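You operate a simulated robot arm through the tools that you are given. There is no shell and no other tool.

You are at the controls of a simulated robot arm. One attempt, no reset.

TASK
Swing coil D to the mark on its card and pin it.
Fine: draw the red pin and set the switch to OUT first; work the lever with the swing clear; pin fully home.

The check looks at the end state, three seconds after you hand in, the way a careful person would. Anything else that was tipped, shoved, dropped, spilled or broken makes it a failure.

THE ROBOT
A 6-joint arm with a two-finger gripper, fixed in place. Base frame: the origin is at the foot of the arm, x ahead of it, y to its left, z up. Readings come in mm, degrees, newtons and seconds.
With the tool pointing down near the work surface it reaches from about 100 to 680 mm from the base axis. Its first joint turns from -166.0 to 166.0 degrees. Payload 3.18 kg.
The tool frame sits at the grasp point between the pads (the TCP): z along the fingers, y along the line on which they close. The tips reach 30 mm beyond it. The gripper opens to 144 mm. The gripper's body begins 103 mm behind the TCP.
Orientation is told as [roll, pitch, yaw] about the base's x, y, z axes, in that order, counted from this pose: with the fingers straight down and closing along the base's y, the tool's x points along the base's -x, its y along +y and its z along -z.

THE INTERFACE
- The arm moves only by the tool nudge_tool. Its argument "series" is a list of rows, each an object of numbers (a shift or turn left out is 0, a gripper value left out holds the last): "dx", "dy", "dz": the shift along the tool's x, y, z in mm; "ax", "ay", "az": the turn, a rotation vector about the tool's x, y, z in degrees; "fingers": the opening, from 0 (shut) to 1 (fully open). In form: [{"dx": .., "dy": .., "dz": .., "ax": .., "ay": .., "az": .., "fingers": ..}, ...]. A call has 1 to 20 rows; each row is the pose to reach, as a shift and turn from the pose commanded when the call began, along the tool's axes at that moment. A row lasts 0.2 s, in which the tool goes at most 50 mm and 8.6 degrees; a call with a longer step from one row to the next is refused whole, and so is a gripper value outside its range. Where a pose cannot be reached the arm comes as near as it can. A force on the tool above 70 N (or 10 N above the force at the start of the call, whichever is more), or a blocked arm, ends the call early, and 0.2 s more pass. The fingers move at their own pace and stop on an object; they squeeze with about 40 N. The grip force told is the motor's: it shows also when the fingers shut on nothing. Time passes only in rows, and 0.2 s behind the last, so rows that repeat a pose let the fingers close. The reply holds the time, the measured pose of the TCP, the force on the tool along the base axes, the opening and the grip force, in the units named above and with some noise, with the torque about the TCP (base axes, N m) and any sound that the robot's microphone picked up.
- Cameras (640 x 400 px; columns grow to the right, rows downward): "scene" is fixed at [399.3, 492.7, 1228.5]; the picture's right is [-0.94, -0.33, 0.00], its down [-0.25, 0.72, -0.64] and it looks along [0.21, -0.61, -0.77] (base axes); focal length 317 px, centre (320, 200). "wrist" rides on the gripper at [76, 16, -143] in the tool frame; the picture's right is [-0.21, 0.98, 0.00], its down [-0.84, -0.18, -0.51] and it looks along [-0.50, -0.11, 0.86] (tool axes); focal length 218 px, centre (320, 200). There is no depth. A picture from a camera that has moved, and an enlarged one, comes with that camera's place and axes in the base frame and with its lens. The place of the scene camera against the robot may be out by one fixed shift of up to 12 mm in any direction.
- get_image(camera): a new picture of that camera. The clock stands still meanwhile.
- inspect(camera, box): a new picture of the part [left, top, right, bottom] of that camera's present view, enlarged. The clock stands still meanwhile.
- finish_job(): hands the job in; it is judged then, once.

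Nothing tells you positions but the pictures and the camera data. Unless the task says otherwise, let go and move clear before handing in.

The tools are called as a command line: name --argument value ..., lists and objects as JSON in quotes. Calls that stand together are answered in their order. nudge_tool: Moves the arm, as the interface text tells. Its arguments: {"type":"object","properties":{"series":{"type":"array","items":{"type":"object","properties":{"dx":{"type":"number"},"dy":{"type":"number"},"dz":{"type":"number"},"ax":{"type":"number"},"ay":{"type":"number"},"az":{"type":"number"},"fingers":{"type":"number"}}}}},"required":["series"]} The other tools are called the same way: get_image (camera) takes a picture; inspect (camera, box) takes an enlarged picture of a part of a camera's view; finish_job () hands the job in.

At the start:

```text
clock: 0.0
tool_pos: [475.3, 180.8, 801.0]
tcp_rot: [0.0, 0.0, 0.0]
wrist_force: [0.3, 0.3, 0.4]
wrist_torque: [0.06, -0.01, -0.02]
gripper_width: 144.1
gripper_force: 0.0
```

scene: 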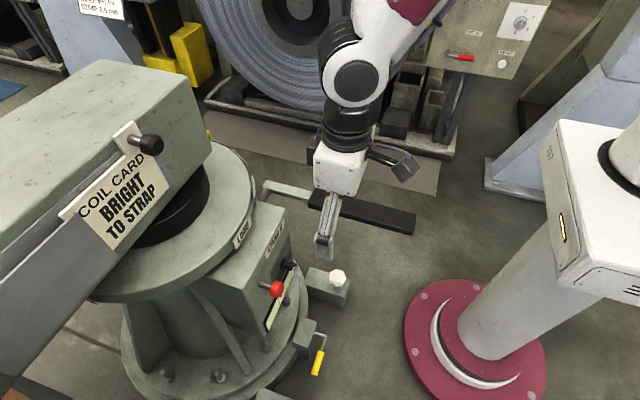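
wrist: 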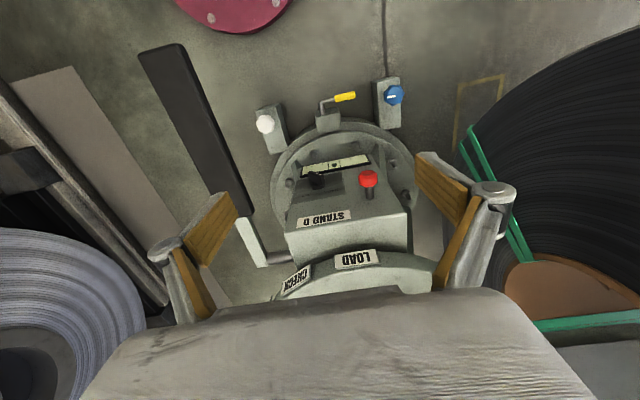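

I see a pedestal stand (Stand D) with a coil/beam on a swinging head, a card, a red-knob lever, switches and a yellow handle. I'll look closer before moving.

inspect --camera "scene" --box '[200, 170, 360, 270]'

inspect --camera "scene" --box '[200, 250, 400, 400]'

inspect --camera "scene" --box '[0, 40, 280, 260]'

inspect --camera "scene" --box '[420, 0, 580, 100]'

inspect --camera "wrist" --box '[240, 70, 440, 190]'

inspect --camera "wrist" --box '[220, 180, 460, 310]'

```text
4.00 times, centred on (280, 220) of scene
camera zoom: at [399.3, 492.7, 1228.5], right [-0.94, -0.33, 0.0], down [-0.25, 0.72, -0.64], along [0.21, -0.61, -0.77], focal length 1267 px, centre (480, 120)
```

zoom: 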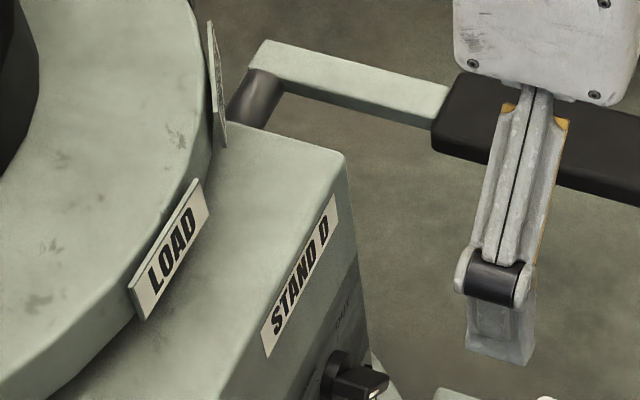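

```text
2.67 times, centred on (300, 325) of scene
camera zoom: at [399.3, 492.7, 1228.5], right [-0.94, -0.33, 0.0], down [-0.25, 0.72, -0.64], along [0.21, -0.61, -0.77], focal length 845 px, centre (373, -133)
```

zoom: 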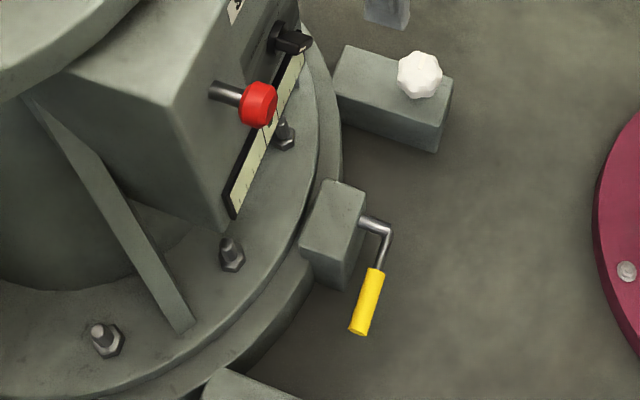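

```text
1.82 times, centred on (140, 150) of scene
camera zoom: at [399.3, 492.7, 1228.5], right [-0.94, -0.33, 0.0], down [-0.25, 0.72, -0.64], along [0.21, -0.61, -0.77], focal length 576 px, centre (647, 291)
```

zoom: 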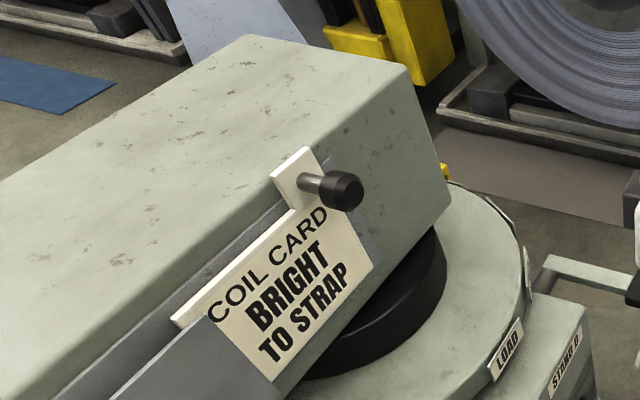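

```text
4.00 times, centred on (500, 50) of scene
camera zoom: at [399.3, 492.7, 1228.5], right [-0.94, -0.33, 0.0], down [-0.25, 0.72, -0.64], along [0.21, -0.61, -0.77], focal length 1267 px, centre (-400, 800)
```

zoom: 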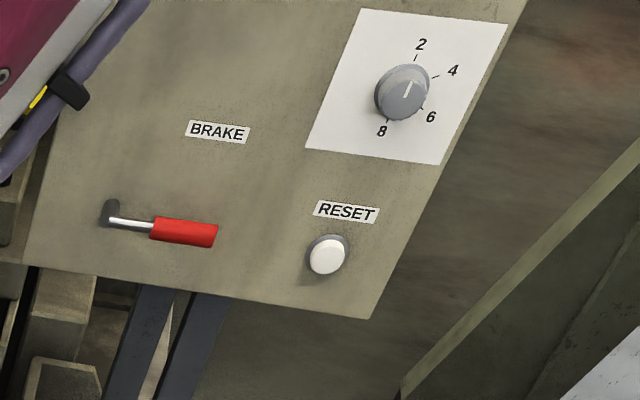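

```text
3.20 times, centred on (340, 130) of wrist
camera zoom: at [399.4, 197.9, 943.8], right [0.21, 0.98, 0.0], down [0.84, -0.18, 0.51], along [0.5, -0.11, -0.86], focal length 698 px, centre (256, 424)
```

zoom: 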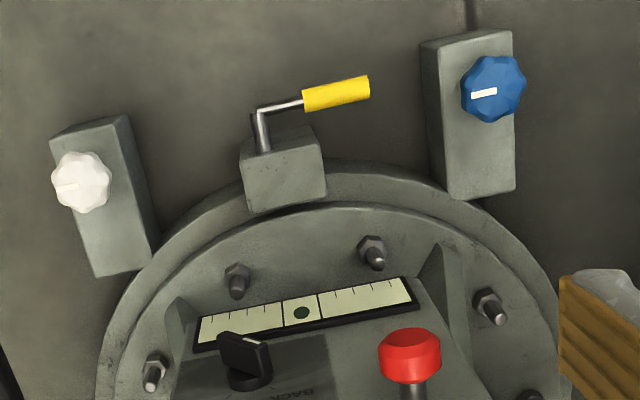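

```text
2.67 times, centred on (340, 245) of wrist
camera zoom: at [399.4, 197.9, 943.8], right [0.21, 0.98, 0.0], down [0.84, -0.18, 0.51], along [0.5, -0.11, -0.86], focal length 582 px, centre (267, 80)
```

zoom: 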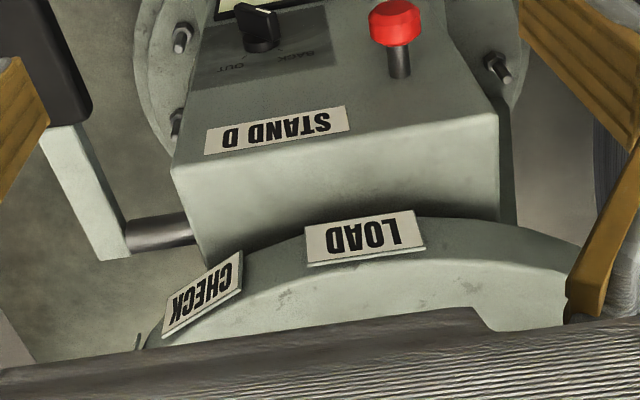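

The red pin knob triangulates to about (583, 246, 587). The black-gripped lever runs from a shaft near (701, 53, 640) back toward (359, 75, 710). I'll back away from the stand and tilt the wrist camera up for a frontal look at the head and card.

nudge_tool --series '[{"dx": 30, "dz": -10}, {"dx": 60, "dz": -20}, {"dx": 90, "dz": -30, "ay": -8}, {"dx": 110, "dz": -40, "ay": -16}, {"dx": 120, "dz": -40, "ay": -24}, {"dx": 120, "dz": -40, "ay": -32}, {"dx": 120, "dz": -40, "ay": -40}, {"dx": 120, "dz": -40, "ay": -40}]'

get_image --camera "wrist"

get_image --camera "scene"

```text
clock: 1.8
tool_pos: [383.0, 210.9, 851.2]
tcp_rot: [-1.7, -39.7, 1.5]
wrist_force: [0.5, 2.8, 0.1]
wrist_torque: [-0.11, -0.05, -0.18]
gripper_width: 144.1
gripper_force: 0.1
out of reach, approached as far as the arm can: row 4, 5, 6, 7, 8
```

```text
taken
camera wrist: at [232.7, 227.3, 910.8], right [0.15, 0.98, 0.11], down [0.32, -0.16, 0.93], along [0.93, -0.11, -0.34], focal length 218 px, centre (320, 200)
```

wrist: 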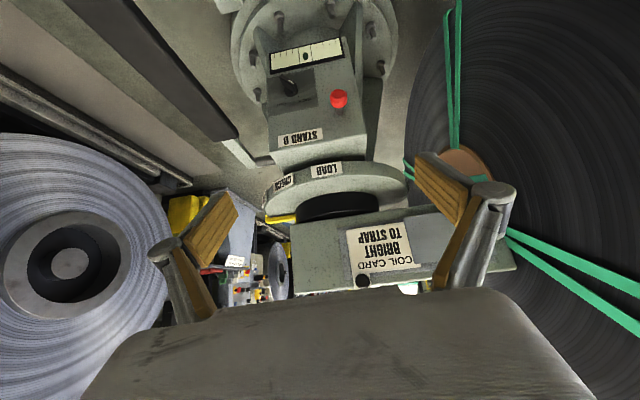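

```text
taken
```

scene: 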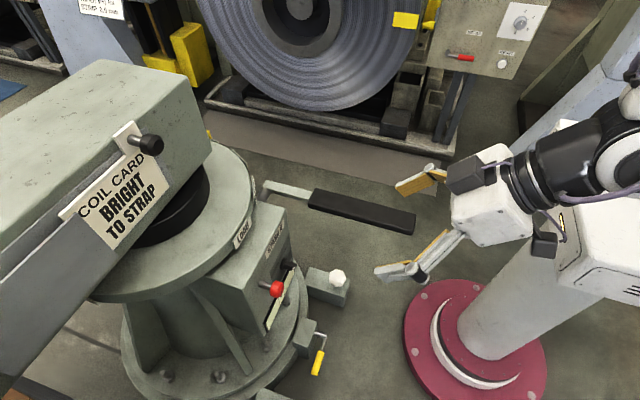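

inspect --camera "wrist" --box '[230, 150, 530, 310]'

inspect --camera "wrist" --box '[220, 0, 420, 150]'

inspect --camera "wrist" --box '[380, 0, 640, 340]'

inspect --camera "scene" --box '[220, 160, 430, 300]'

inspect --camera "scene" --box '[60, 0, 220, 110]'

```text
2.13 times, centred on (380, 230) of wrist
camera zoom: at [232.7, 227.3, 910.8], right [0.15, 0.98, 0.11], down [0.32, -0.16, 0.93], along [0.93, -0.11, -0.34], focal length 466 px, centre (192, 136)
```

zoom: 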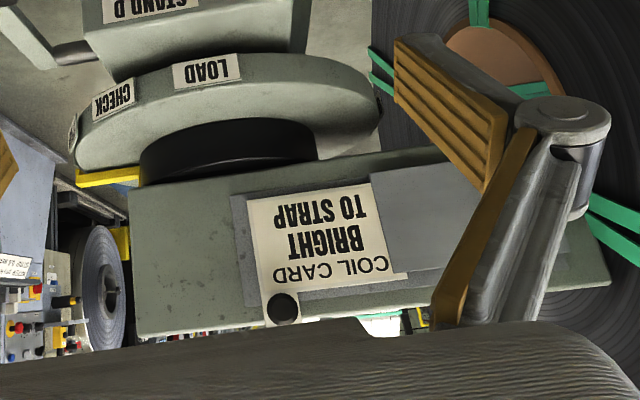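

```text
2.67 times, centred on (320, 75) of wrist
camera zoom: at [232.7, 227.3, 910.8], right [0.15, 0.98, 0.11], down [0.32, -0.16, 0.93], along [0.93, -0.11, -0.34], focal length 582 px, centre (320, 533)
```

zoom: 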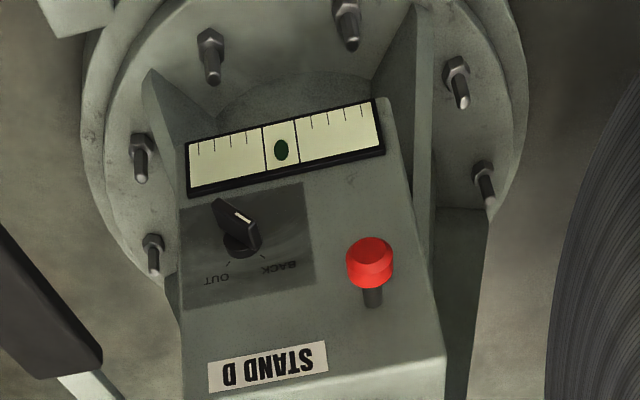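

```text
1.18 times, centred on (510, 170) of wrist
camera zoom: at [232.7, 227.3, 910.8], right [0.15, 0.98, 0.11], down [0.32, -0.16, 0.93], along [0.93, -0.11, -0.34], focal length 257 px, centre (96, 235)
```

zoom: 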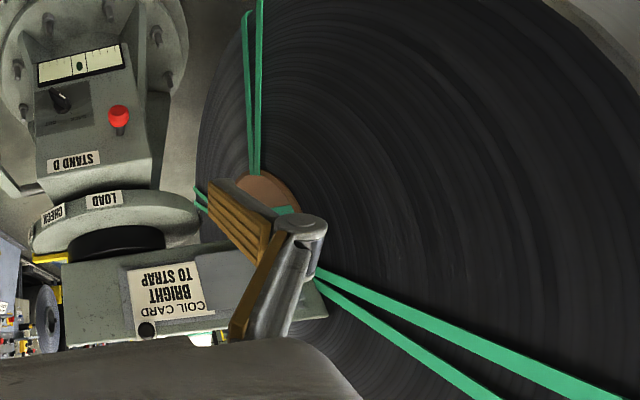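

```text
2.86 times, centred on (325, 230) of scene
camera zoom: at [399.3, 492.7, 1228.5], right [-0.94, -0.33, 0.0], down [-0.25, 0.72, -0.64], along [0.21, -0.61, -0.77], focal length 905 px, centre (306, 114)
```

zoom: 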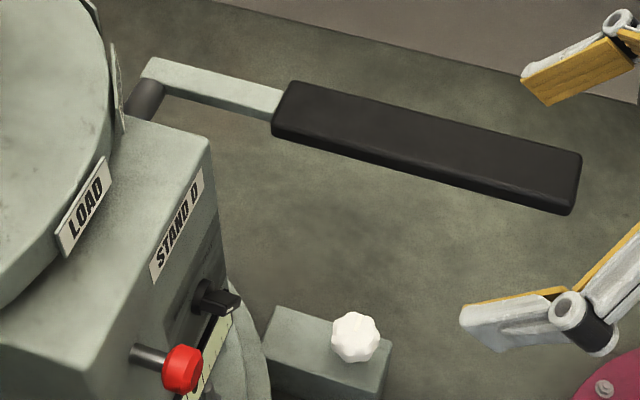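

```text
3.64 times, centred on (140, 55) of scene
camera zoom: at [399.3, 492.7, 1228.5], right [-0.94, -0.33, 0.0], down [-0.25, 0.72, -0.64], along [0.21, -0.61, -0.77], focal length 1152 px, centre (974, 727)
```

zoom: 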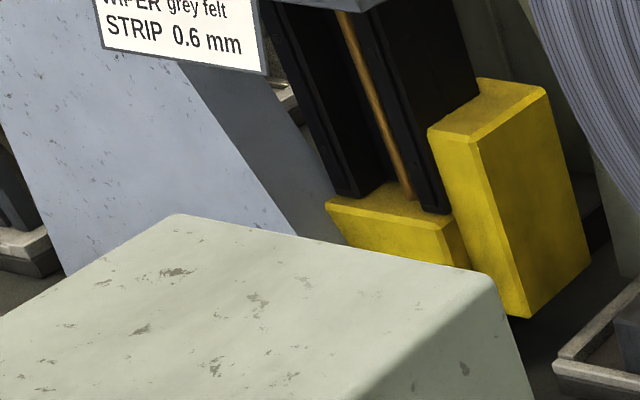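

The disc rim carries plates LOAD (at about (666,198,688), at the front now) and CHECK (about (692,95,693)), plus a third further round toward −y. The black green-strapped coil hangs on the +y end of the head. I'll move sideways above the lever and yaw in to read the third plate and see the lever from that side.

nudge_tool --series '[{"dy": -45}, {"dy": -90}, {"dy": -135}, {"dy": -180, "ax": -5.1, "az": -6.1}, {"dy": -225, "ax": -10.2, "az": -12.2}, {"dy": -270, "ax": -15.4, "az": -18.3}, {"dy": -315, "ax": -19.3, "az": -23}, {"dy": -350, "ax": -19.3, "az": -23}, {"dy": -350, "ax": -19.3, "az": -23}]'

get_image --camera "wrist"

get_image --camera "scene"

```text
clock: 3.8
tool_pos: [425.9, 198.0, 817.9]
tcp_rot: [-6.6, -39.1, 25.9]
wrist_force: [-0.4, 0.0, -0.5]
wrist_torque: [0.0, -0.01, -0.01]
gripper_width: 144.0
gripper_force: 0.1
out of reach, approached as far as the arm can: row 1, 2, 3, 4, 5, 6, 7, 8, 9
```

```text
taken
camera wrist: at [278.6, 162.1, 877.0], right [-0.22, 0.98, 0.05], down [0.34, 0.03, 0.94], along [0.91, 0.22, -0.34], focal length 218 px, centre (320, 200)
```

wrist: 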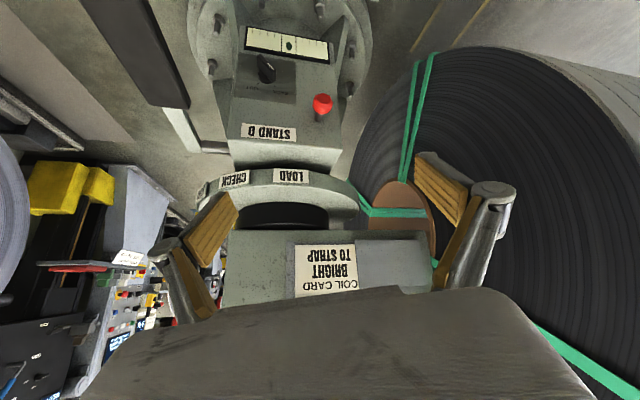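

```text
taken
```

scene: 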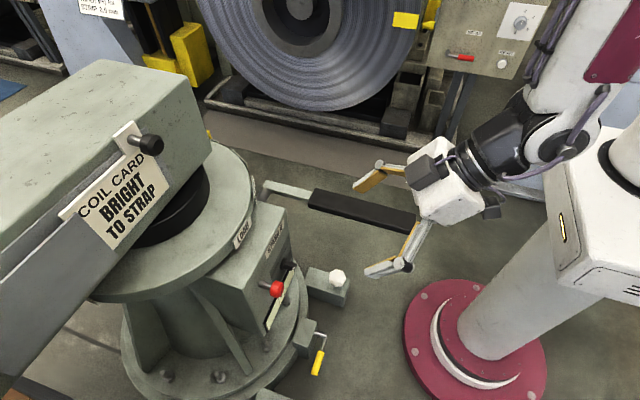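

inspect --camera "wrist" --box '[150, 140, 350, 265]'

inspect --camera "wrist" --box '[220, 10, 360, 150]'

```text
3.20 times, centred on (250, 202) of wrist
camera zoom: at [278.6, 162.1, 877.0], right [-0.22, 0.98, 0.05], down [0.34, 0.03, 0.94], along [0.91, 0.22, -0.34], focal length 698 px, centre (544, 192)
```

zoom: 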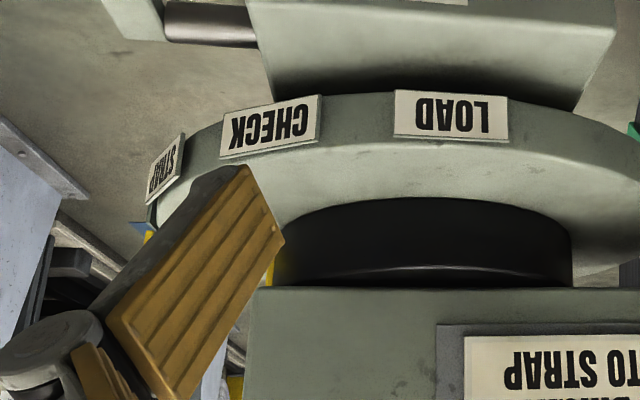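

```text
2.86 times, centred on (290, 80) of wrist
camera zoom: at [278.6, 162.1, 877.0], right [-0.22, 0.98, 0.05], down [0.34, 0.03, 0.94], along [0.91, 0.22, -0.34], focal length 624 px, centre (406, 543)
```

zoom: 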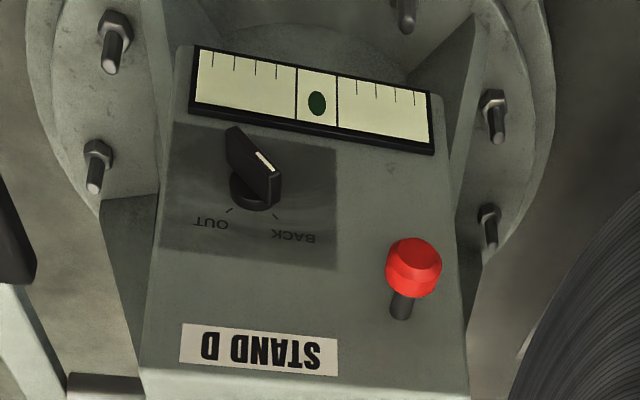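

The third plate reads STRAP, two steps on from LOAD, so the disc must turn about 60° outward. The panel face is near x≈630, with the red knob at (590,250,568) and the switch at (626,144,483) pointing to BACK. The lever lies level along x from (722,40,598) to a tip near (333,5,600). I'm at the arm's upper reach limit, so I'll lower and see which pose the commands start from.

nudge_tool --series '[{"dx": 20, "dz": 23}, {"dx": 38, "dz": 46}, {"dx": 38, "dz": 46}]'

```text
clock: 4.6
tool_pos: [439.0, 196.0, 764.6]
tcp_rot: [-8.6, -38.4, 26.9]
wrist_force: [-0.3, -1.1, 0.3]
wrist_torque: [-0.02, -0.03, 0.01]
gripper_width: 144.0
gripper_force: 0.0
out of reach, approached as far as the arm can: row 1, 2, 3
```

nudge_tool --series '[{"dx": 0}, {"dx": 0}]'

get_image --camera "scene"

```text
clock: 5.2
tool_pos: [438.4, 195.5, 764.4]
tcp_rot: [-8.7, -38.3, 26.8]
wrist_force: [0.3, -0.5, 0.5]
wrist_torque: [-0.02, 0.02, -0.02]
gripper_width: 144.0
gripper_force: 0.1
```

```text
taken
```

scene: 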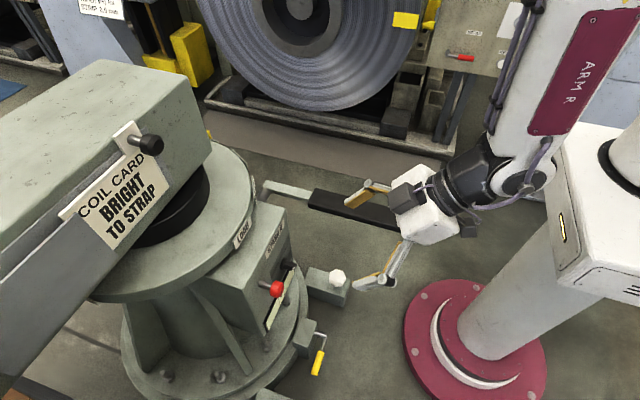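

Commands start from the clamped pose, and the limit was being folded in too close to the base while tilted. I'll go out and down in front of the panel to about (470,250,640), turning the tool to point horizontally at the stand.

nudge_tool --series '[{"dx": 5.1, "dy": 7.7, "dz": 17.7, "ax": 2.41, "ay": -7.07, "az": 2.26}, {"dx": 10.2, "dy": 15.3, "dz": 35.3, "ax": 4.83, "ay": -14.14, "az": 4.51}, {"dx": 15.3, "dy": 23, "dz": 53, "ax": 7.24, "ay": -21.2, "az": 6.77}, {"dx": 20.4, "dy": 30.7, "dz": 70.6, "ax": 9.66, "ay": -28.3, "az": 9.03}, {"dx": 25.5, "dy": 38.4, "dz": 88.3, "ax": 12.07, "ay": -35.4, "az": 11.3}, {"dx": 30.6, "dy": 46, "dz": 106, "ax": 14.5, "ay": -42.4, "az": 13.5}, {"dx": 35.7, "dy": 53.7, "dz": 123.6, "ax": 16.9, "ay": -49.5, "az": 15.8}, {"dx": 35.7, "dy": 53.7, "dz": 123.6, "ax": 16.9, "ay": -49.5, "az": 15.8}]'

get_image --camera "wrist"

get_image --camera "scene"

```text
clock: 7.1
tool_pos: [660.6, 354.5, 639.1]
tcp_rot: [-31.9, -65.3, 30.4]
wrist_force: [-2.5, -3.0, 16.1]
wrist_torque: [-1.08, -0.07, -0.04]
gripper_width: 145.3
gripper_force: 0.0
out of reach, approached as far as the arm can: row 1, 2, 3, 4, 5, 6, 7, 8
stopped in row 8: the force on the tool passed its limit at 162 N (the readings are from after the stop); the commanded pose is now the measured one
```

```text
taken
camera wrist: at [499.9, 363.8, 615.2], right [0.06, 1.0, -0.03], down [-0.17, 0.04, 0.99], along [0.98, -0.05, 0.17], focal length 218 px, centre (320, 200)
```

wrist: 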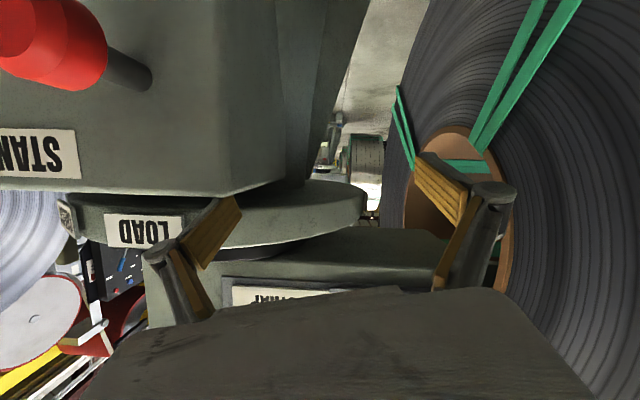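

```text
taken
```

scene: 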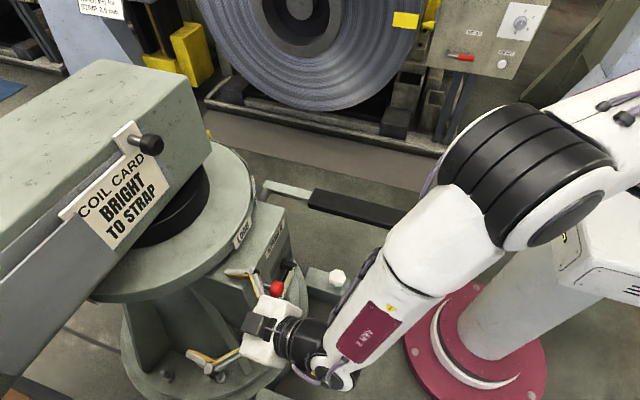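

That move folded past the reach limit and the arm swung out, with a finger touching the stand's corner near the box top. Nothing looks displaced, but I'll check. I'll retract straight back in small steps and from now on work with the tool pointing down.

inspect --camera "scene" --box '[180, 220, 380, 400]'

nudge_tool --series '[{"dz": -10}, {"dz": -25}, {"dz": -40}]'

get_image --camera "scene"

get_image --camera "wrist"

```text
2.22 times, centred on (280, 310) of scene
camera zoom: at [399.3, 492.7, 1228.5], right [-0.94, -0.33, 0.0], down [-0.25, 0.72, -0.64], along [0.21, -0.61, -0.77], focal length 704 px, centre (409, -44)
```

zoom: 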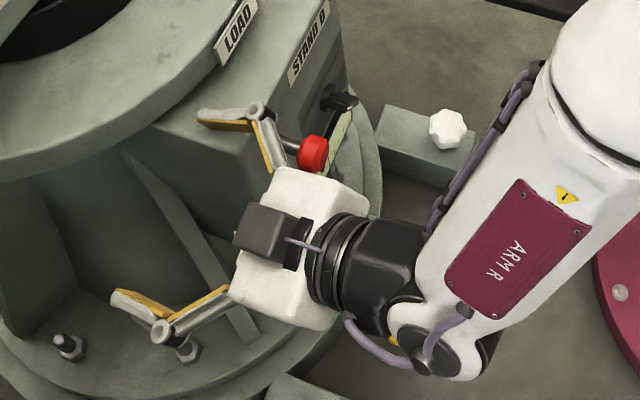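

```text
clock: 7.9
tool_pos: [660.7, 355.3, 636.6]
tcp_rot: [-31.9, -65.3, 30.5]
wrist_force: [4.1, 1.4, 25.4]
wrist_torque: [-1.81, -0.08, 0.5]
gripper_width: 145.3
gripper_force: 0.1
out of reach, approached as far as the arm can: row 1, 2, 3
```

```text
taken
```

scene: 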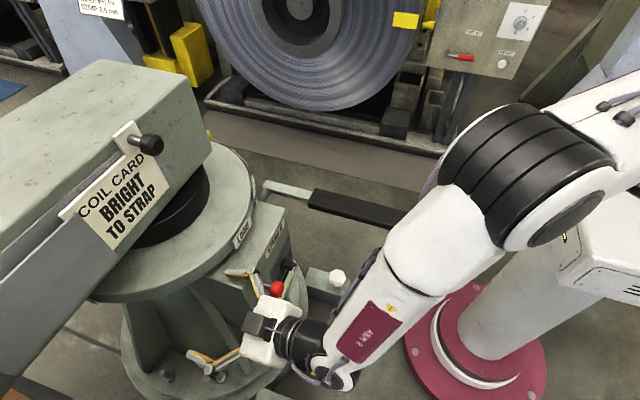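

```text
taken
camera wrist: at [499.7, 363.8, 615.0], right [0.06, 1.0, -0.03], down [-0.17, 0.04, 0.99], along [0.98, -0.05, 0.17], focal length 218 px, centre (320, 200)
```

wrist: 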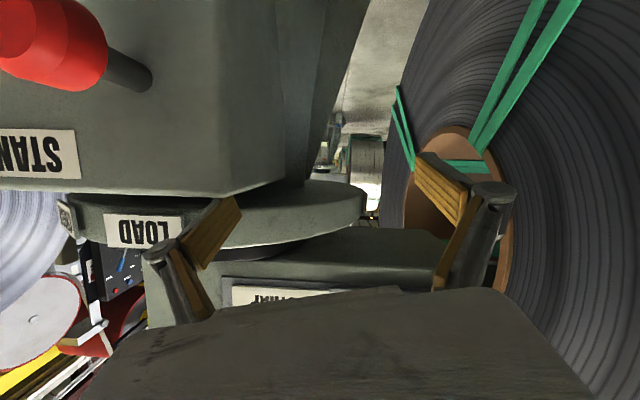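

The wrist is at a bend limit, so a pure retract isn't possible. I'll combine backing off with turning the tool toward pointing down, which frees the wrist, and lift slightly.

nudge_tool --series '[{"dz": -15, "dy": -1, "ay": 6}, {"dz": -32, "dy": -2, "ay": 12}, {"dz": -52, "dy": -3, "ay": 18}]'

get_image --camera "wrist"

```text
clock: 8.7
tool_pos: [610.0, 353.3, 654.2]
tcp_rot: [-19.6, -48.5, 16.0]
wrist_force: [0.6, -0.7, 1.2]
wrist_torque: [-0.03, -0.03, 0.01]
gripper_width: 143.9
gripper_force: 0.2
```

```text
taken
camera wrist: at [451.3, 373.8, 681.8], right [0.12, 0.99, -0.06], down [0.15, 0.04, 0.99], along [0.98, -0.12, -0.14], focal length 218 px, centre (320, 200)
```

wrist: 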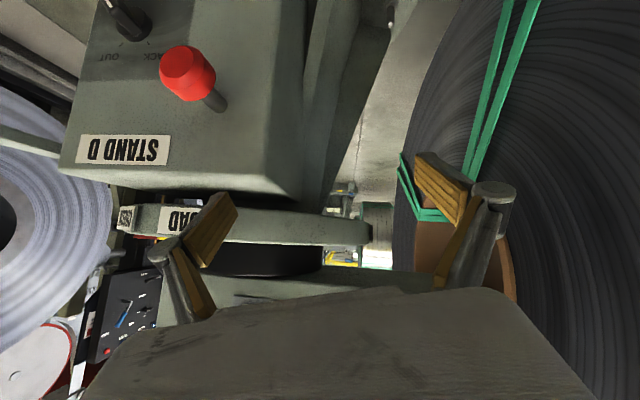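

nudge_tool --series '[{"dx": 3.4, "dy": -9.3, "dz": -15.9, "ax": -1.64, "ay": 7.16, "az": 0.94}, {"dx": 6.9, "dy": -18.5, "dz": -31.8, "ax": -3.29, "ay": 14.3, "az": 1.89}, {"dx": 10.3, "dy": -27.8, "dz": -47.7, "ax": -4.93, "ay": 21.5, "az": 2.83}]'

```text
clock: 9.5
tool_pos: [568.8, 331.0, 683.7]
tcp_rot: [-8.2, -28.3, 6.1]
wrist_force: [0.5, 0.4, -0.7]
wrist_torque: [0.01, -0.01, 0.04]
gripper_width: 144.1
gripper_force: 0.1
```

nudge_tool --series '[{"dx": 9.3, "dy": -8.3, "dz": -14.3, "ax": -1.64, "ay": 7.16, "az": 0.94}, {"dx": 18.6, "dy": -16.6, "dz": -28.6, "ax": -3.29, "ay": 14.3, "az": 1.89}, {"dx": 27.9, "dy": -24.8, "dz": -42.9, "ax": -4.93, "ay": 21.5, "az": 2.83}, {"dx": 37.2, "dy": -33.1, "dz": -57.2, "ax": -6.57, "ay": 28.6, "az": 3.77}]'

get_image --camera "wrist"

get_image --camera "scene"

```text
clock: 10.5
tool_pos: [509.0, 301.7, 720.6]
tcp_rot: [0.0, 0.0, 0.1]
wrist_force: [0.2, -0.1, -1.1]
wrist_torque: [-0.03, -0.02, 0.01]
gripper_width: 144.0
gripper_force: 0.0
```

```text
taken
camera wrist: at [432.8, 318.1, 862.0], right [0.21, 0.98, 0.0], down [0.84, -0.18, 0.51], along [0.5, -0.1, -0.86], focal length 218 px, centre (320, 200)
```

wrist: 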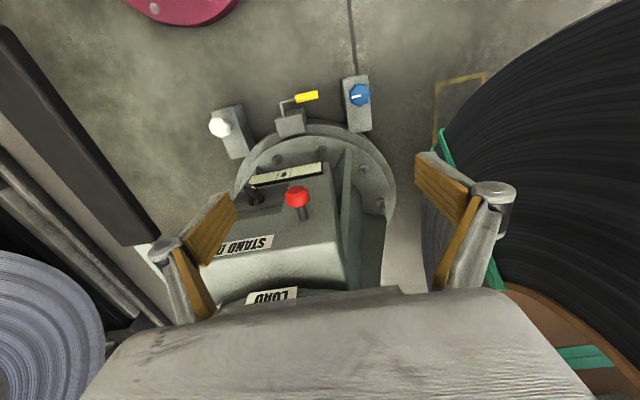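

```text
taken
```

scene: 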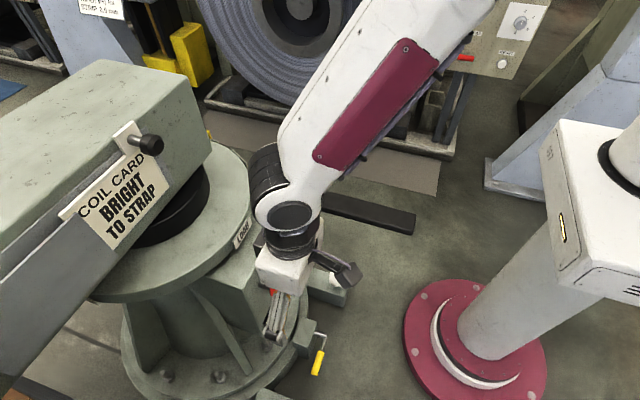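

Now free and vertical at (509,302,721). The knob re-checks at (590,250,566). I'll go above it with the fingers part-open, then descend to straddle it.

nudge_tool --series '[{"dx": -27, "dy": -17, "fingers": 0.6}, {"dx": -54, "dy": -34, "fingers": 0.6}, {"dx": -81, "dy": -51.5, "fingers": 0.6}, {"dx": -81, "dy": -51.5, "dz": 30}, {"dx": -81, "dy": -51.5, "dz": 60}, {"dx": -81, "dy": -51.5, "dz": 85}]'

get_image --camera "wrist"

get_image --camera "scene"

```text
clock: 11.9
tool_pos: [590.4, 248.3, 634.5]
tcp_rot: [0.0, 0.0, 0.0]
wrist_force: [-0.5, 0.7, 0.0]
wrist_torque: [-0.03, 0.0, 0.01]
gripper_width: 86.3
gripper_force: 0.1
```

```text
taken
camera wrist: at [513.2, 265.2, 776.4], right [0.21, 0.98, 0.0], down [0.84, -0.18, 0.51], along [0.5, -0.11, -0.86], focal length 218 px, centre (320, 200)
```

wrist: 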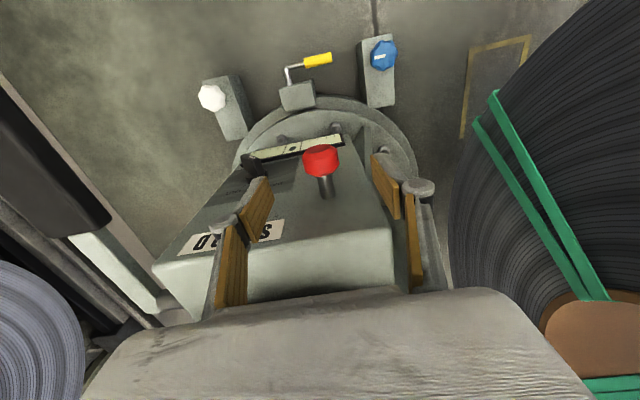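

```text
taken
```

scene: 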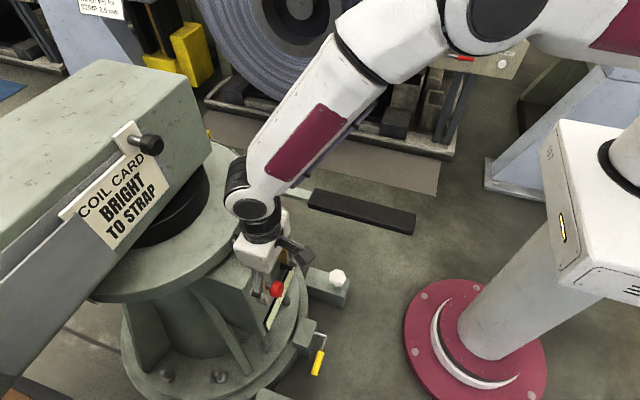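

inspect --camera "wrist" --box '[220, 110, 440, 260]'

inspect --camera "scene" --box '[220, 210, 340, 330]'

```text
2.67 times, centred on (330, 185) of wrist
camera zoom: at [513.2, 265.2, 776.4], right [0.21, 0.98, 0.0], down [0.84, -0.18, 0.51], along [0.5, -0.11, -0.86], focal length 582 px, centre (293, 240)
```

zoom: 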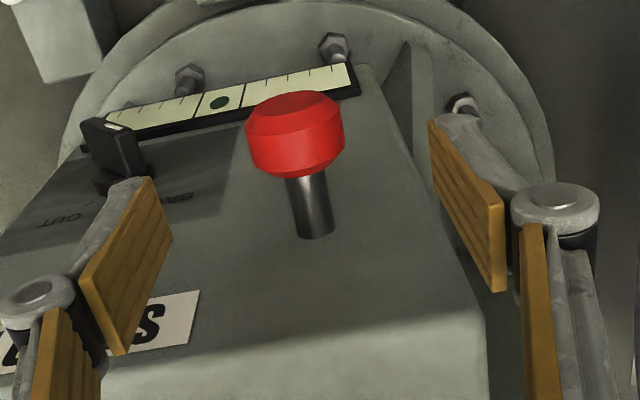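

```text
3.33 times, centred on (280, 270) of scene
camera zoom: at [399.3, 492.7, 1228.5], right [-0.94, -0.33, 0.0], down [-0.25, 0.72, -0.64], along [0.21, -0.61, -0.77], focal length 1056 px, centre (453, -33)
```

zoom: 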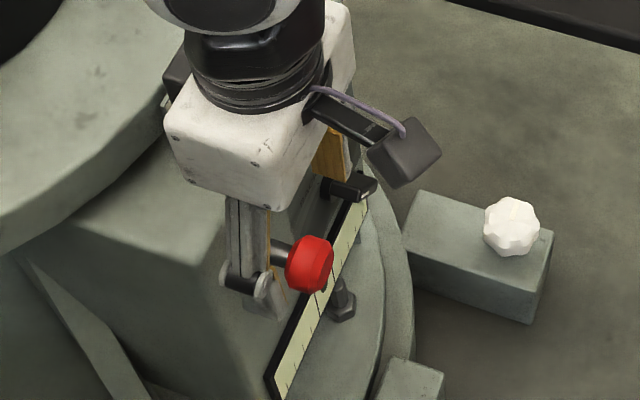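

nudge_tool --series '[{"dy": 1.5, "dz": 20}, {"dy": 1.5, "dz": 40}, {"dy": 1.5, "dz": 56}, {"dy": 1.5, "dz": 68}]'

inspect --camera "wrist" --box '[200, 50, 440, 250]'

inspect --camera "scene" --box '[220, 210, 340, 330]'

```text
clock: 12.9
tool_pos: [589.8, 251.3, 566.6]
tcp_rot: [0.0, -0.1, 0.0]
wrist_force: [0.8, 0.4, 0.5]
wrist_torque: [0.03, 0.02, 0.02]
gripper_width: 86.2
gripper_force: 0.1
```

```text
2.00 times, centred on (320, 150) of wrist
camera zoom: at [513.5, 267.8, 708.5], right [0.21, 0.98, 0.0], down [0.84, -0.18, 0.51], along [0.5, -0.11, -0.86], focal length 436 px, centre (320, 300)
```

zoom: 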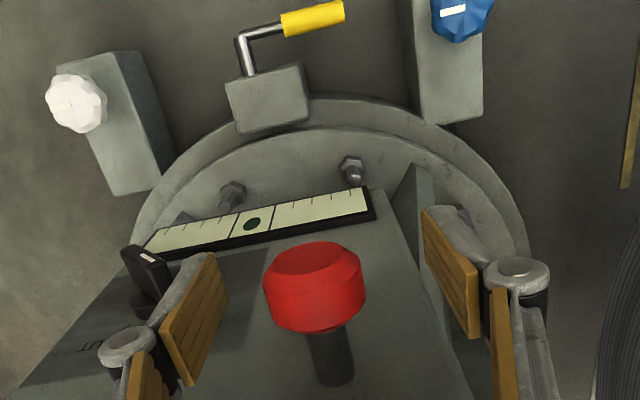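

```text
3.33 times, centred on (280, 270) of scene
camera zoom: at [399.3, 492.7, 1228.5], right [-0.94, -0.33, 0.0], down [-0.25, 0.72, -0.64], along [0.21, -0.61, -0.77], focal length 1056 px, centre (453, -33)
```

zoom: 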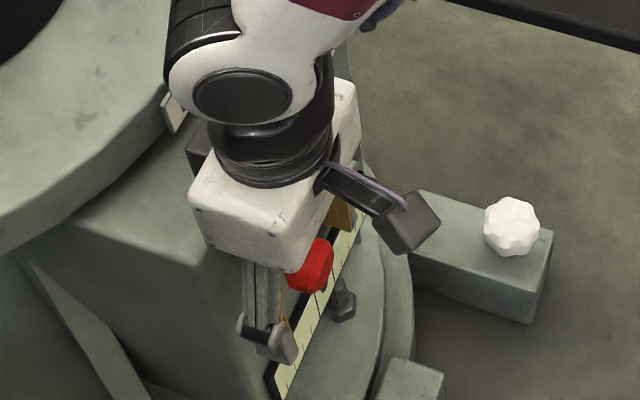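

The knob is centred between the pads (it projects at the TCP). Closing on it.

nudge_tool --series '[{"dy": -1.5, "fingers": 0.4}, {"dy": -1.5, "fingers": 0.0}, {"dy": -1.5, "fingers": 0.0}, {"dy": -1.5, "fingers": 0.0}]'

inspect --camera "wrist" --box '[200, 50, 440, 250]'

```text
clock: 13.9
tool_pos: [591.1, 248.5, 566.4]
tcp_rot: [0.1, -0.1, 0.1]
wrist_force: [0.7, -4.4, 2.7]
wrist_torque: [0.02, 0.09, -0.01]
gripper_width: 33.8
gripper_force: 45.4
```

```text
2.00 times, centred on (320, 150) of wrist
camera zoom: at [514.2, 266.3, 708.6], right [0.21, 0.98, 0.0], down [0.84, -0.18, 0.51], along [0.5, -0.11, -0.86], focal length 436 px, centre (320, 300)
```

zoom: 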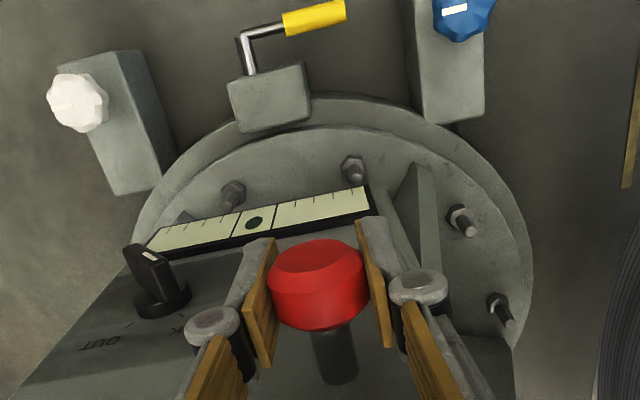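

Gripped at 33.8 mm. Pulling the pin straight out (−x) gently.

nudge_tool --series '[{"dx": 4}, {"dx": 8}, {"dx": 12}, {"dx": 16}, {"dx": 20}]'

inspect --camera "wrist" --box '[200, 50, 440, 250]'

inspect --camera "scene" --box '[220, 210, 340, 330]'

```text
clock: 15.1
tool_pos: [570.7, 249.2, 567.4]
tcp_rot: [-0.1, -0.1, 0.0]
wrist_force: [0.3, -1.6, 3.8]
wrist_torque: [0.0, -0.04, 0.05]
gripper_width: 33.7
gripper_force: 44.2
```

```text
2.00 times, centred on (320, 150) of wrist
camera zoom: at [493.9, 266.2, 708.6], right [0.21, 0.98, 0.0], down [0.84, -0.18, 0.51], along [0.5, -0.11, -0.86], focal length 436 px, centre (320, 300)
```

zoom: 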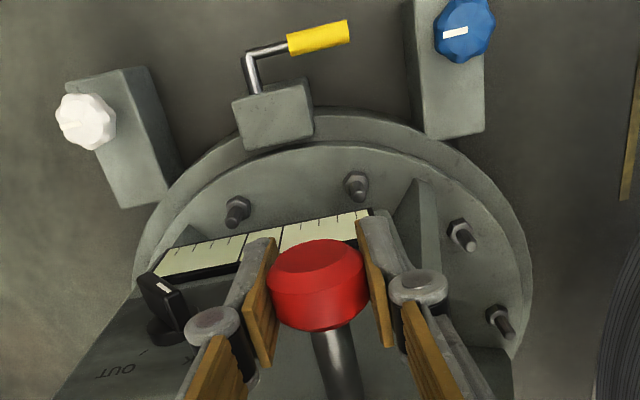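

```text
3.33 times, centred on (280, 270) of scene
camera zoom: at [399.3, 492.7, 1228.5], right [-0.94, -0.33, 0.0], down [-0.25, 0.72, -0.64], along [0.21, -0.61, -0.77], focal length 1056 px, centre (453, -33)
```

zoom: 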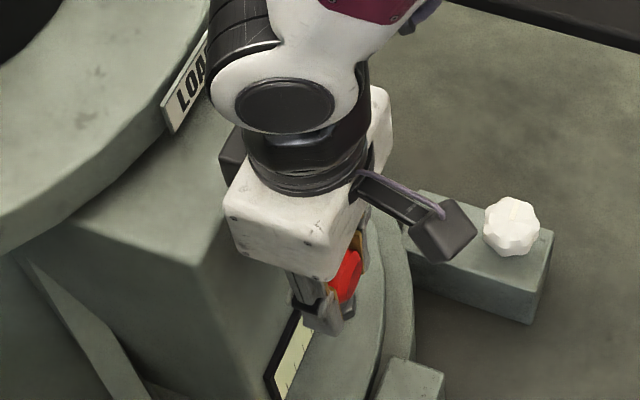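

The pin slides easily; 20 mm out with the rod longer. Continuing until it meets a stop.

nudge_tool --series '[{"dx": 3}, {"dx": 6}, {"dx": 9}, {"dx": 12}, {"dx": 15}]'

inspect --camera "wrist" --box '[200, 50, 440, 250]'

```text
clock: 16.3
tool_pos: [556.0, 250.3, 566.2]
tcp_rot: [0.1, -0.1, 0.0]
wrist_force: [-3.4, 6.4, 6.2]
wrist_torque: [0.03, -0.39, -0.09]
gripper_width: 34.0
gripper_force: 45.4
```

```text
2.00 times, centred on (320, 150) of wrist
camera zoom: at [479.2, 266.2, 708.5], right [0.21, 0.98, 0.0], down [0.84, -0.18, 0.51], along [0.5, -0.11, -0.86], focal length 436 px, centre (320, 300)
```

zoom: 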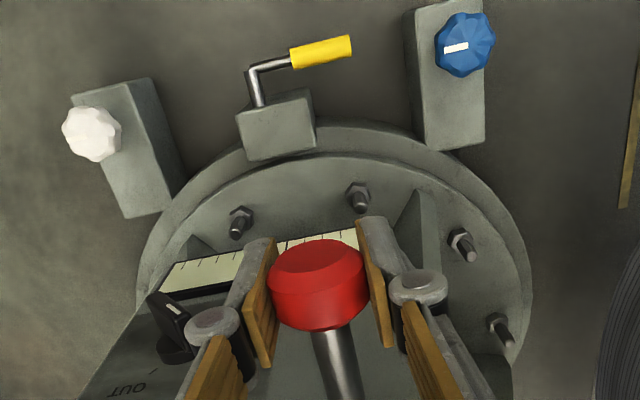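

nudge_tool --series '[{"dx": 2}, {"dx": 4}, {"dx": 6}]'

inspect --camera "wrist" --box '[200, 50, 440, 250]'

```text
clock: 17.1
tool_pos: [550.1, 250.6, 567.1]
tcp_rot: [0.1, -0.2, 0.0]
wrist_force: [4.8, 11.9, -3.6]
wrist_torque: [-0.08, 0.7, -0.04]
gripper_width: 33.7
gripper_force: 45.6
```

```text
2.00 times, centred on (320, 150) of wrist
camera zoom: at [473.7, 266.1, 708.4], right [0.21, 0.98, 0.0], down [0.84, -0.18, 0.51], along [0.5, -0.11, -0.86], focal length 436 px, centre (320, 300)
```

zoom: 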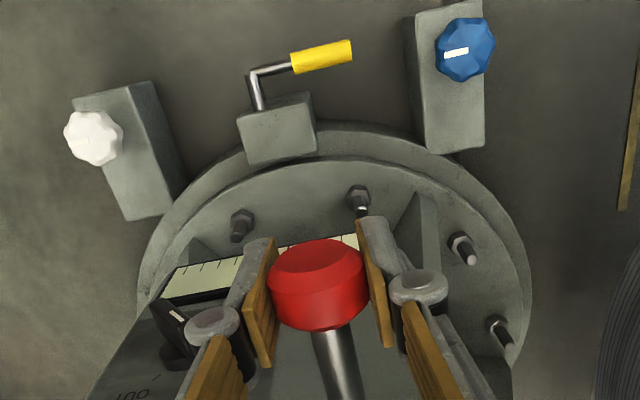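

nudge_tool --series '[{"dx": 1, "dy": 0.8}, {"dx": 3, "dy": 1.0}, {"dx": 5, "dy": 1.2}, {"dx": 7, "dy": 1.3}]'

```text
clock: 18.1
tool_pos: [545.6, 250.9, 566.8]
tcp_rot: [0.0, -0.2, 0.0]
wrist_force: [31.0, -19.6, 3.7]
wrist_torque: [0.06, -0.06, 0.12]
gripper_width: 34.2
gripper_force: 45.4
```

A stop is felt (31 N) about 44 mm out. I'll relax slightly, then open and see if the pin stays drawn.

nudge_tool --series '[{"dx": -2, "dy": -0.7}, {"dx": -2, "dy": -0.7}]'

nudge_tool --series '[{"fingers": 0.3}, {"fingers": 0.5}, {"fingers": 0.55}]'

get_image --camera "wrist"

inspect --camera "scene" --box '[220, 210, 340, 330]'

```text
clock: 18.7
tool_pos: [546.1, 251.5, 567.4]
tcp_rot: [0.0, 0.0, -0.1]
wrist_force: [14.7, -14.9, 24.9]
wrist_torque: [-0.04, 0.25, 0.09]
gripper_width: 33.6
gripper_force: 45.4
```

```text
clock: 19.5
tool_pos: [544.7, 248.8, 566.1]
tcp_rot: [0.1, 0.0, 0.0]
wrist_force: [-0.7, -0.4, -0.6]
wrist_torque: [0.01, -0.04, -0.02]
gripper_width: 79.5
gripper_force: 0.1
```

```text
taken
camera wrist: at [468.0, 266.2, 708.1], right [0.21, 0.98, 0.0], down [0.84, -0.18, 0.51], along [0.5, -0.11, -0.86], focal length 218 px, centre (320, 200)
```

wrist: 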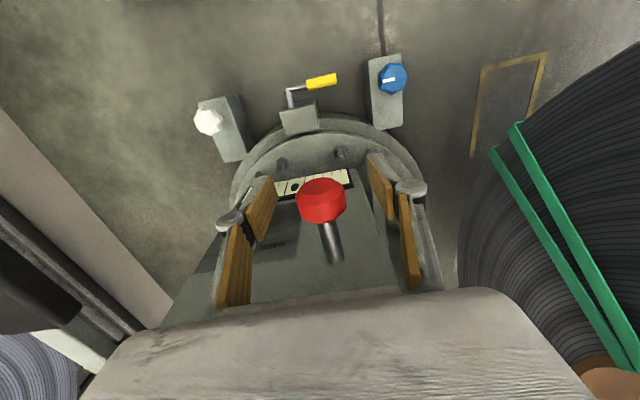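

```text
3.33 times, centred on (280, 270) of scene
camera zoom: at [399.3, 492.7, 1228.5], right [-0.94, -0.33, 0.0], down [-0.25, 0.72, -0.64], along [0.21, -0.61, -0.77], focal length 1056 px, centre (453, -33)
```

zoom: 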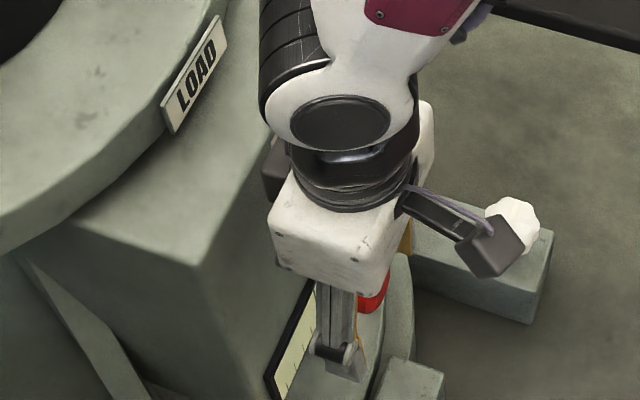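

The pin stays out after release, only settling back a few mm. I'll raise the arm and check it holds, and study the switch.

nudge_tool --series '[{"dz": -25}, {"dz": -55}, {"dz": -90, "dx": 20}, {"dz": -110, "dx": 40, "fingers": 0.0}, {"dz": -110, "dx": 60, "dy": -40, "fingers": 0.0}, {"dz": -110, "dx": 60, "dy": -80, "fingers": 0.0}]'

get_image --camera "wrist"

inspect --camera "wrist" --box '[250, 130, 420, 270]'

inspect --camera "scene" --box '[220, 210, 340, 330]'

```text
clock: 20.9
tool_pos: [483.3, 169.0, 675.6]
tcp_rot: [0.0, -0.2, 0.0]
wrist_force: [0.1, -0.1, 0.1]
wrist_torque: [-0.04, -0.02, -0.02]
gripper_width: 0.2
gripper_force: 31.0
```

```text
taken
camera wrist: at [405.8, 185.3, 818.4], right [0.21, 0.98, 0.0], down [0.84, -0.18, 0.51], along [0.5, -0.11, -0.86], focal length 218 px, centre (320, 200)
```

wrist: 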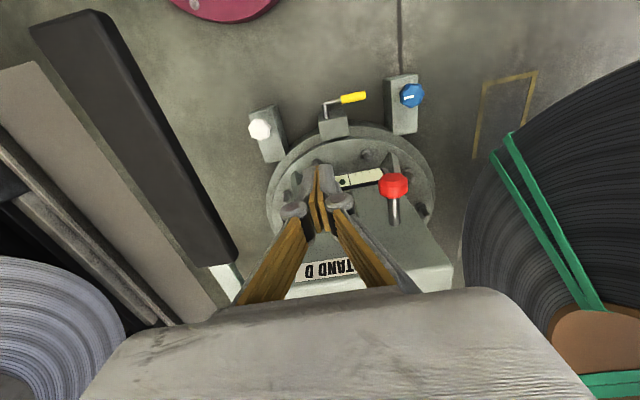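

```text
2.86 times, centred on (335, 200) of wrist
camera zoom: at [405.8, 185.3, 818.4], right [0.21, 0.98, 0.0], down [0.84, -0.18, 0.51], along [0.5, -0.11, -0.86], focal length 624 px, centre (277, 200)
```

zoom: 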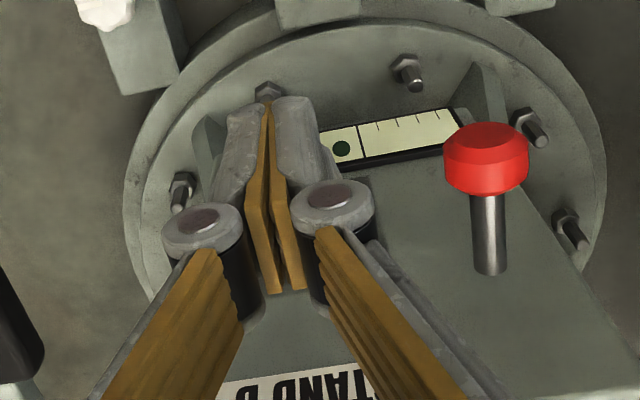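

```text
3.33 times, centred on (280, 270) of scene
camera zoom: at [399.3, 492.7, 1228.5], right [-0.94, -0.33, 0.0], down [-0.25, 0.72, -0.64], along [0.21, -0.61, -0.77], focal length 1056 px, centre (453, -33)
```

zoom: 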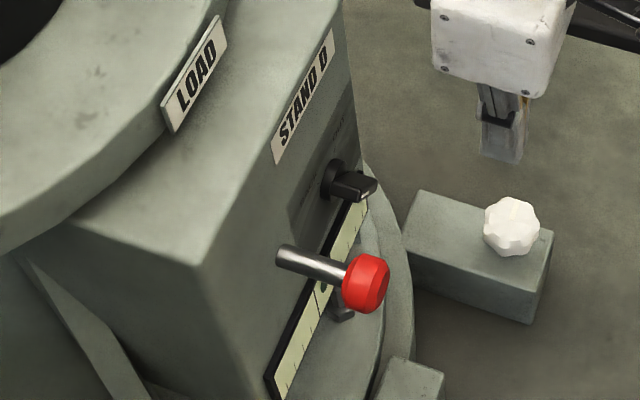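

The pin holds out (knob at about x=551). The switch bar's marked end is at (590,160,508), pointing to BACK on the +y side. I'll bring the closed fingertips down beside it at y≈195, x≈601, then push toward −y to turn it to OUT.

nudge_tool --series '[{"dx": -40, "dy": 9, "dz": 10}, {"dx": -80, "dy": 18, "dz": 20}, {"dx": -118, "dy": 26, "dz": 35}, {"dx": -118, "dy": 26, "dz": 70}, {"dx": -118, "dy": 26, "dz": 105}, {"dx": -118, "dy": 26, "dz": 130}, {"dx": -118, "dy": 26, "dz": 150}]'

get_image --camera "wrist"

inspect --camera "wrist" --box '[240, 90, 400, 230]'

inspect --camera "scene" --box '[220, 190, 340, 310]'

```text
clock: 22.6
tool_pos: [605.1, 196.3, 531.9]
tcp_rot: [0.0, -0.3, -0.2]
wrist_force: [-0.5, -0.7, 11.0]
wrist_torque: [-0.45, -0.31, 0.01]
gripper_width: 0.1
gripper_force: 30.8
stopped in row 7: the force on the tool passed its limit at 90 N (the readings are from after the stop); the commanded pose is now the measured one
```

```text
taken
camera wrist: at [528.9, 213.4, 673.5], right [0.21, 0.98, 0.0], down [0.84, -0.18, 0.51], along [0.5, -0.11, -0.86], focal length 218 px, centre (320, 200)
```

wrist: 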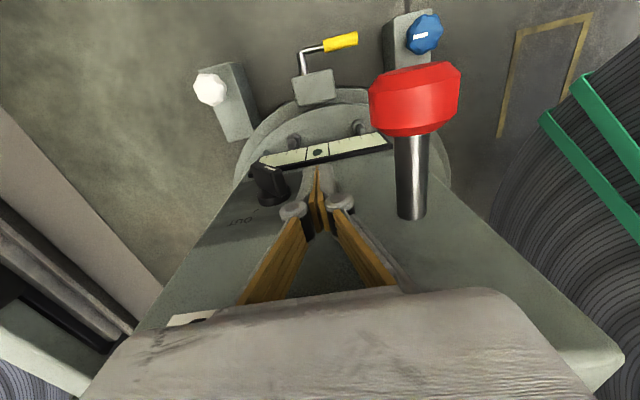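

```text
2.86 times, centred on (320, 160) of wrist
camera zoom: at [528.9, 213.4, 673.5], right [0.21, 0.98, 0.0], down [0.84, -0.18, 0.51], along [0.5, -0.11, -0.86], focal length 624 px, centre (320, 314)
```

zoom: 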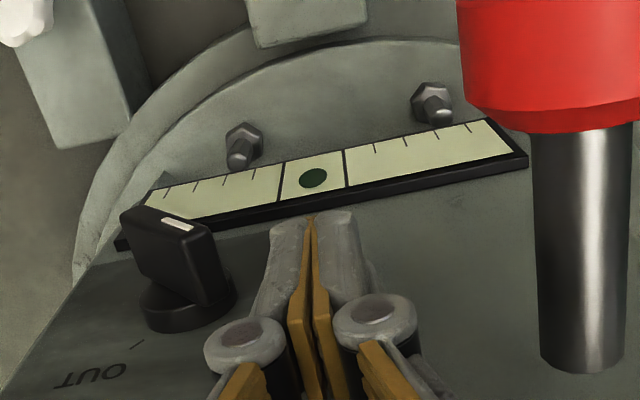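

```text
3.33 times, centred on (280, 250) of scene
camera zoom: at [399.3, 492.7, 1228.5], right [-0.94, -0.33, 0.0], down [-0.25, 0.72, -0.64], along [0.21, -0.61, -0.77], focal length 1056 px, centre (453, 33)
```

zoom: 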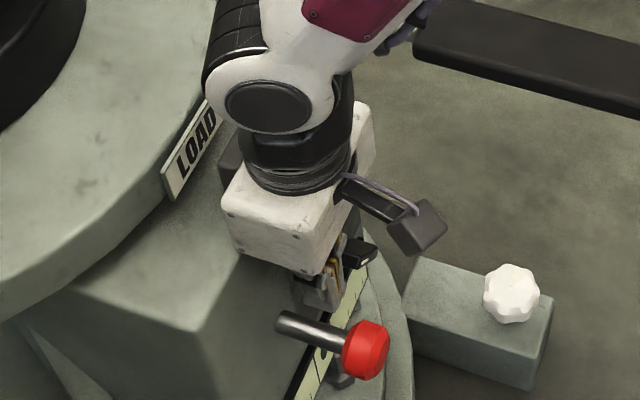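

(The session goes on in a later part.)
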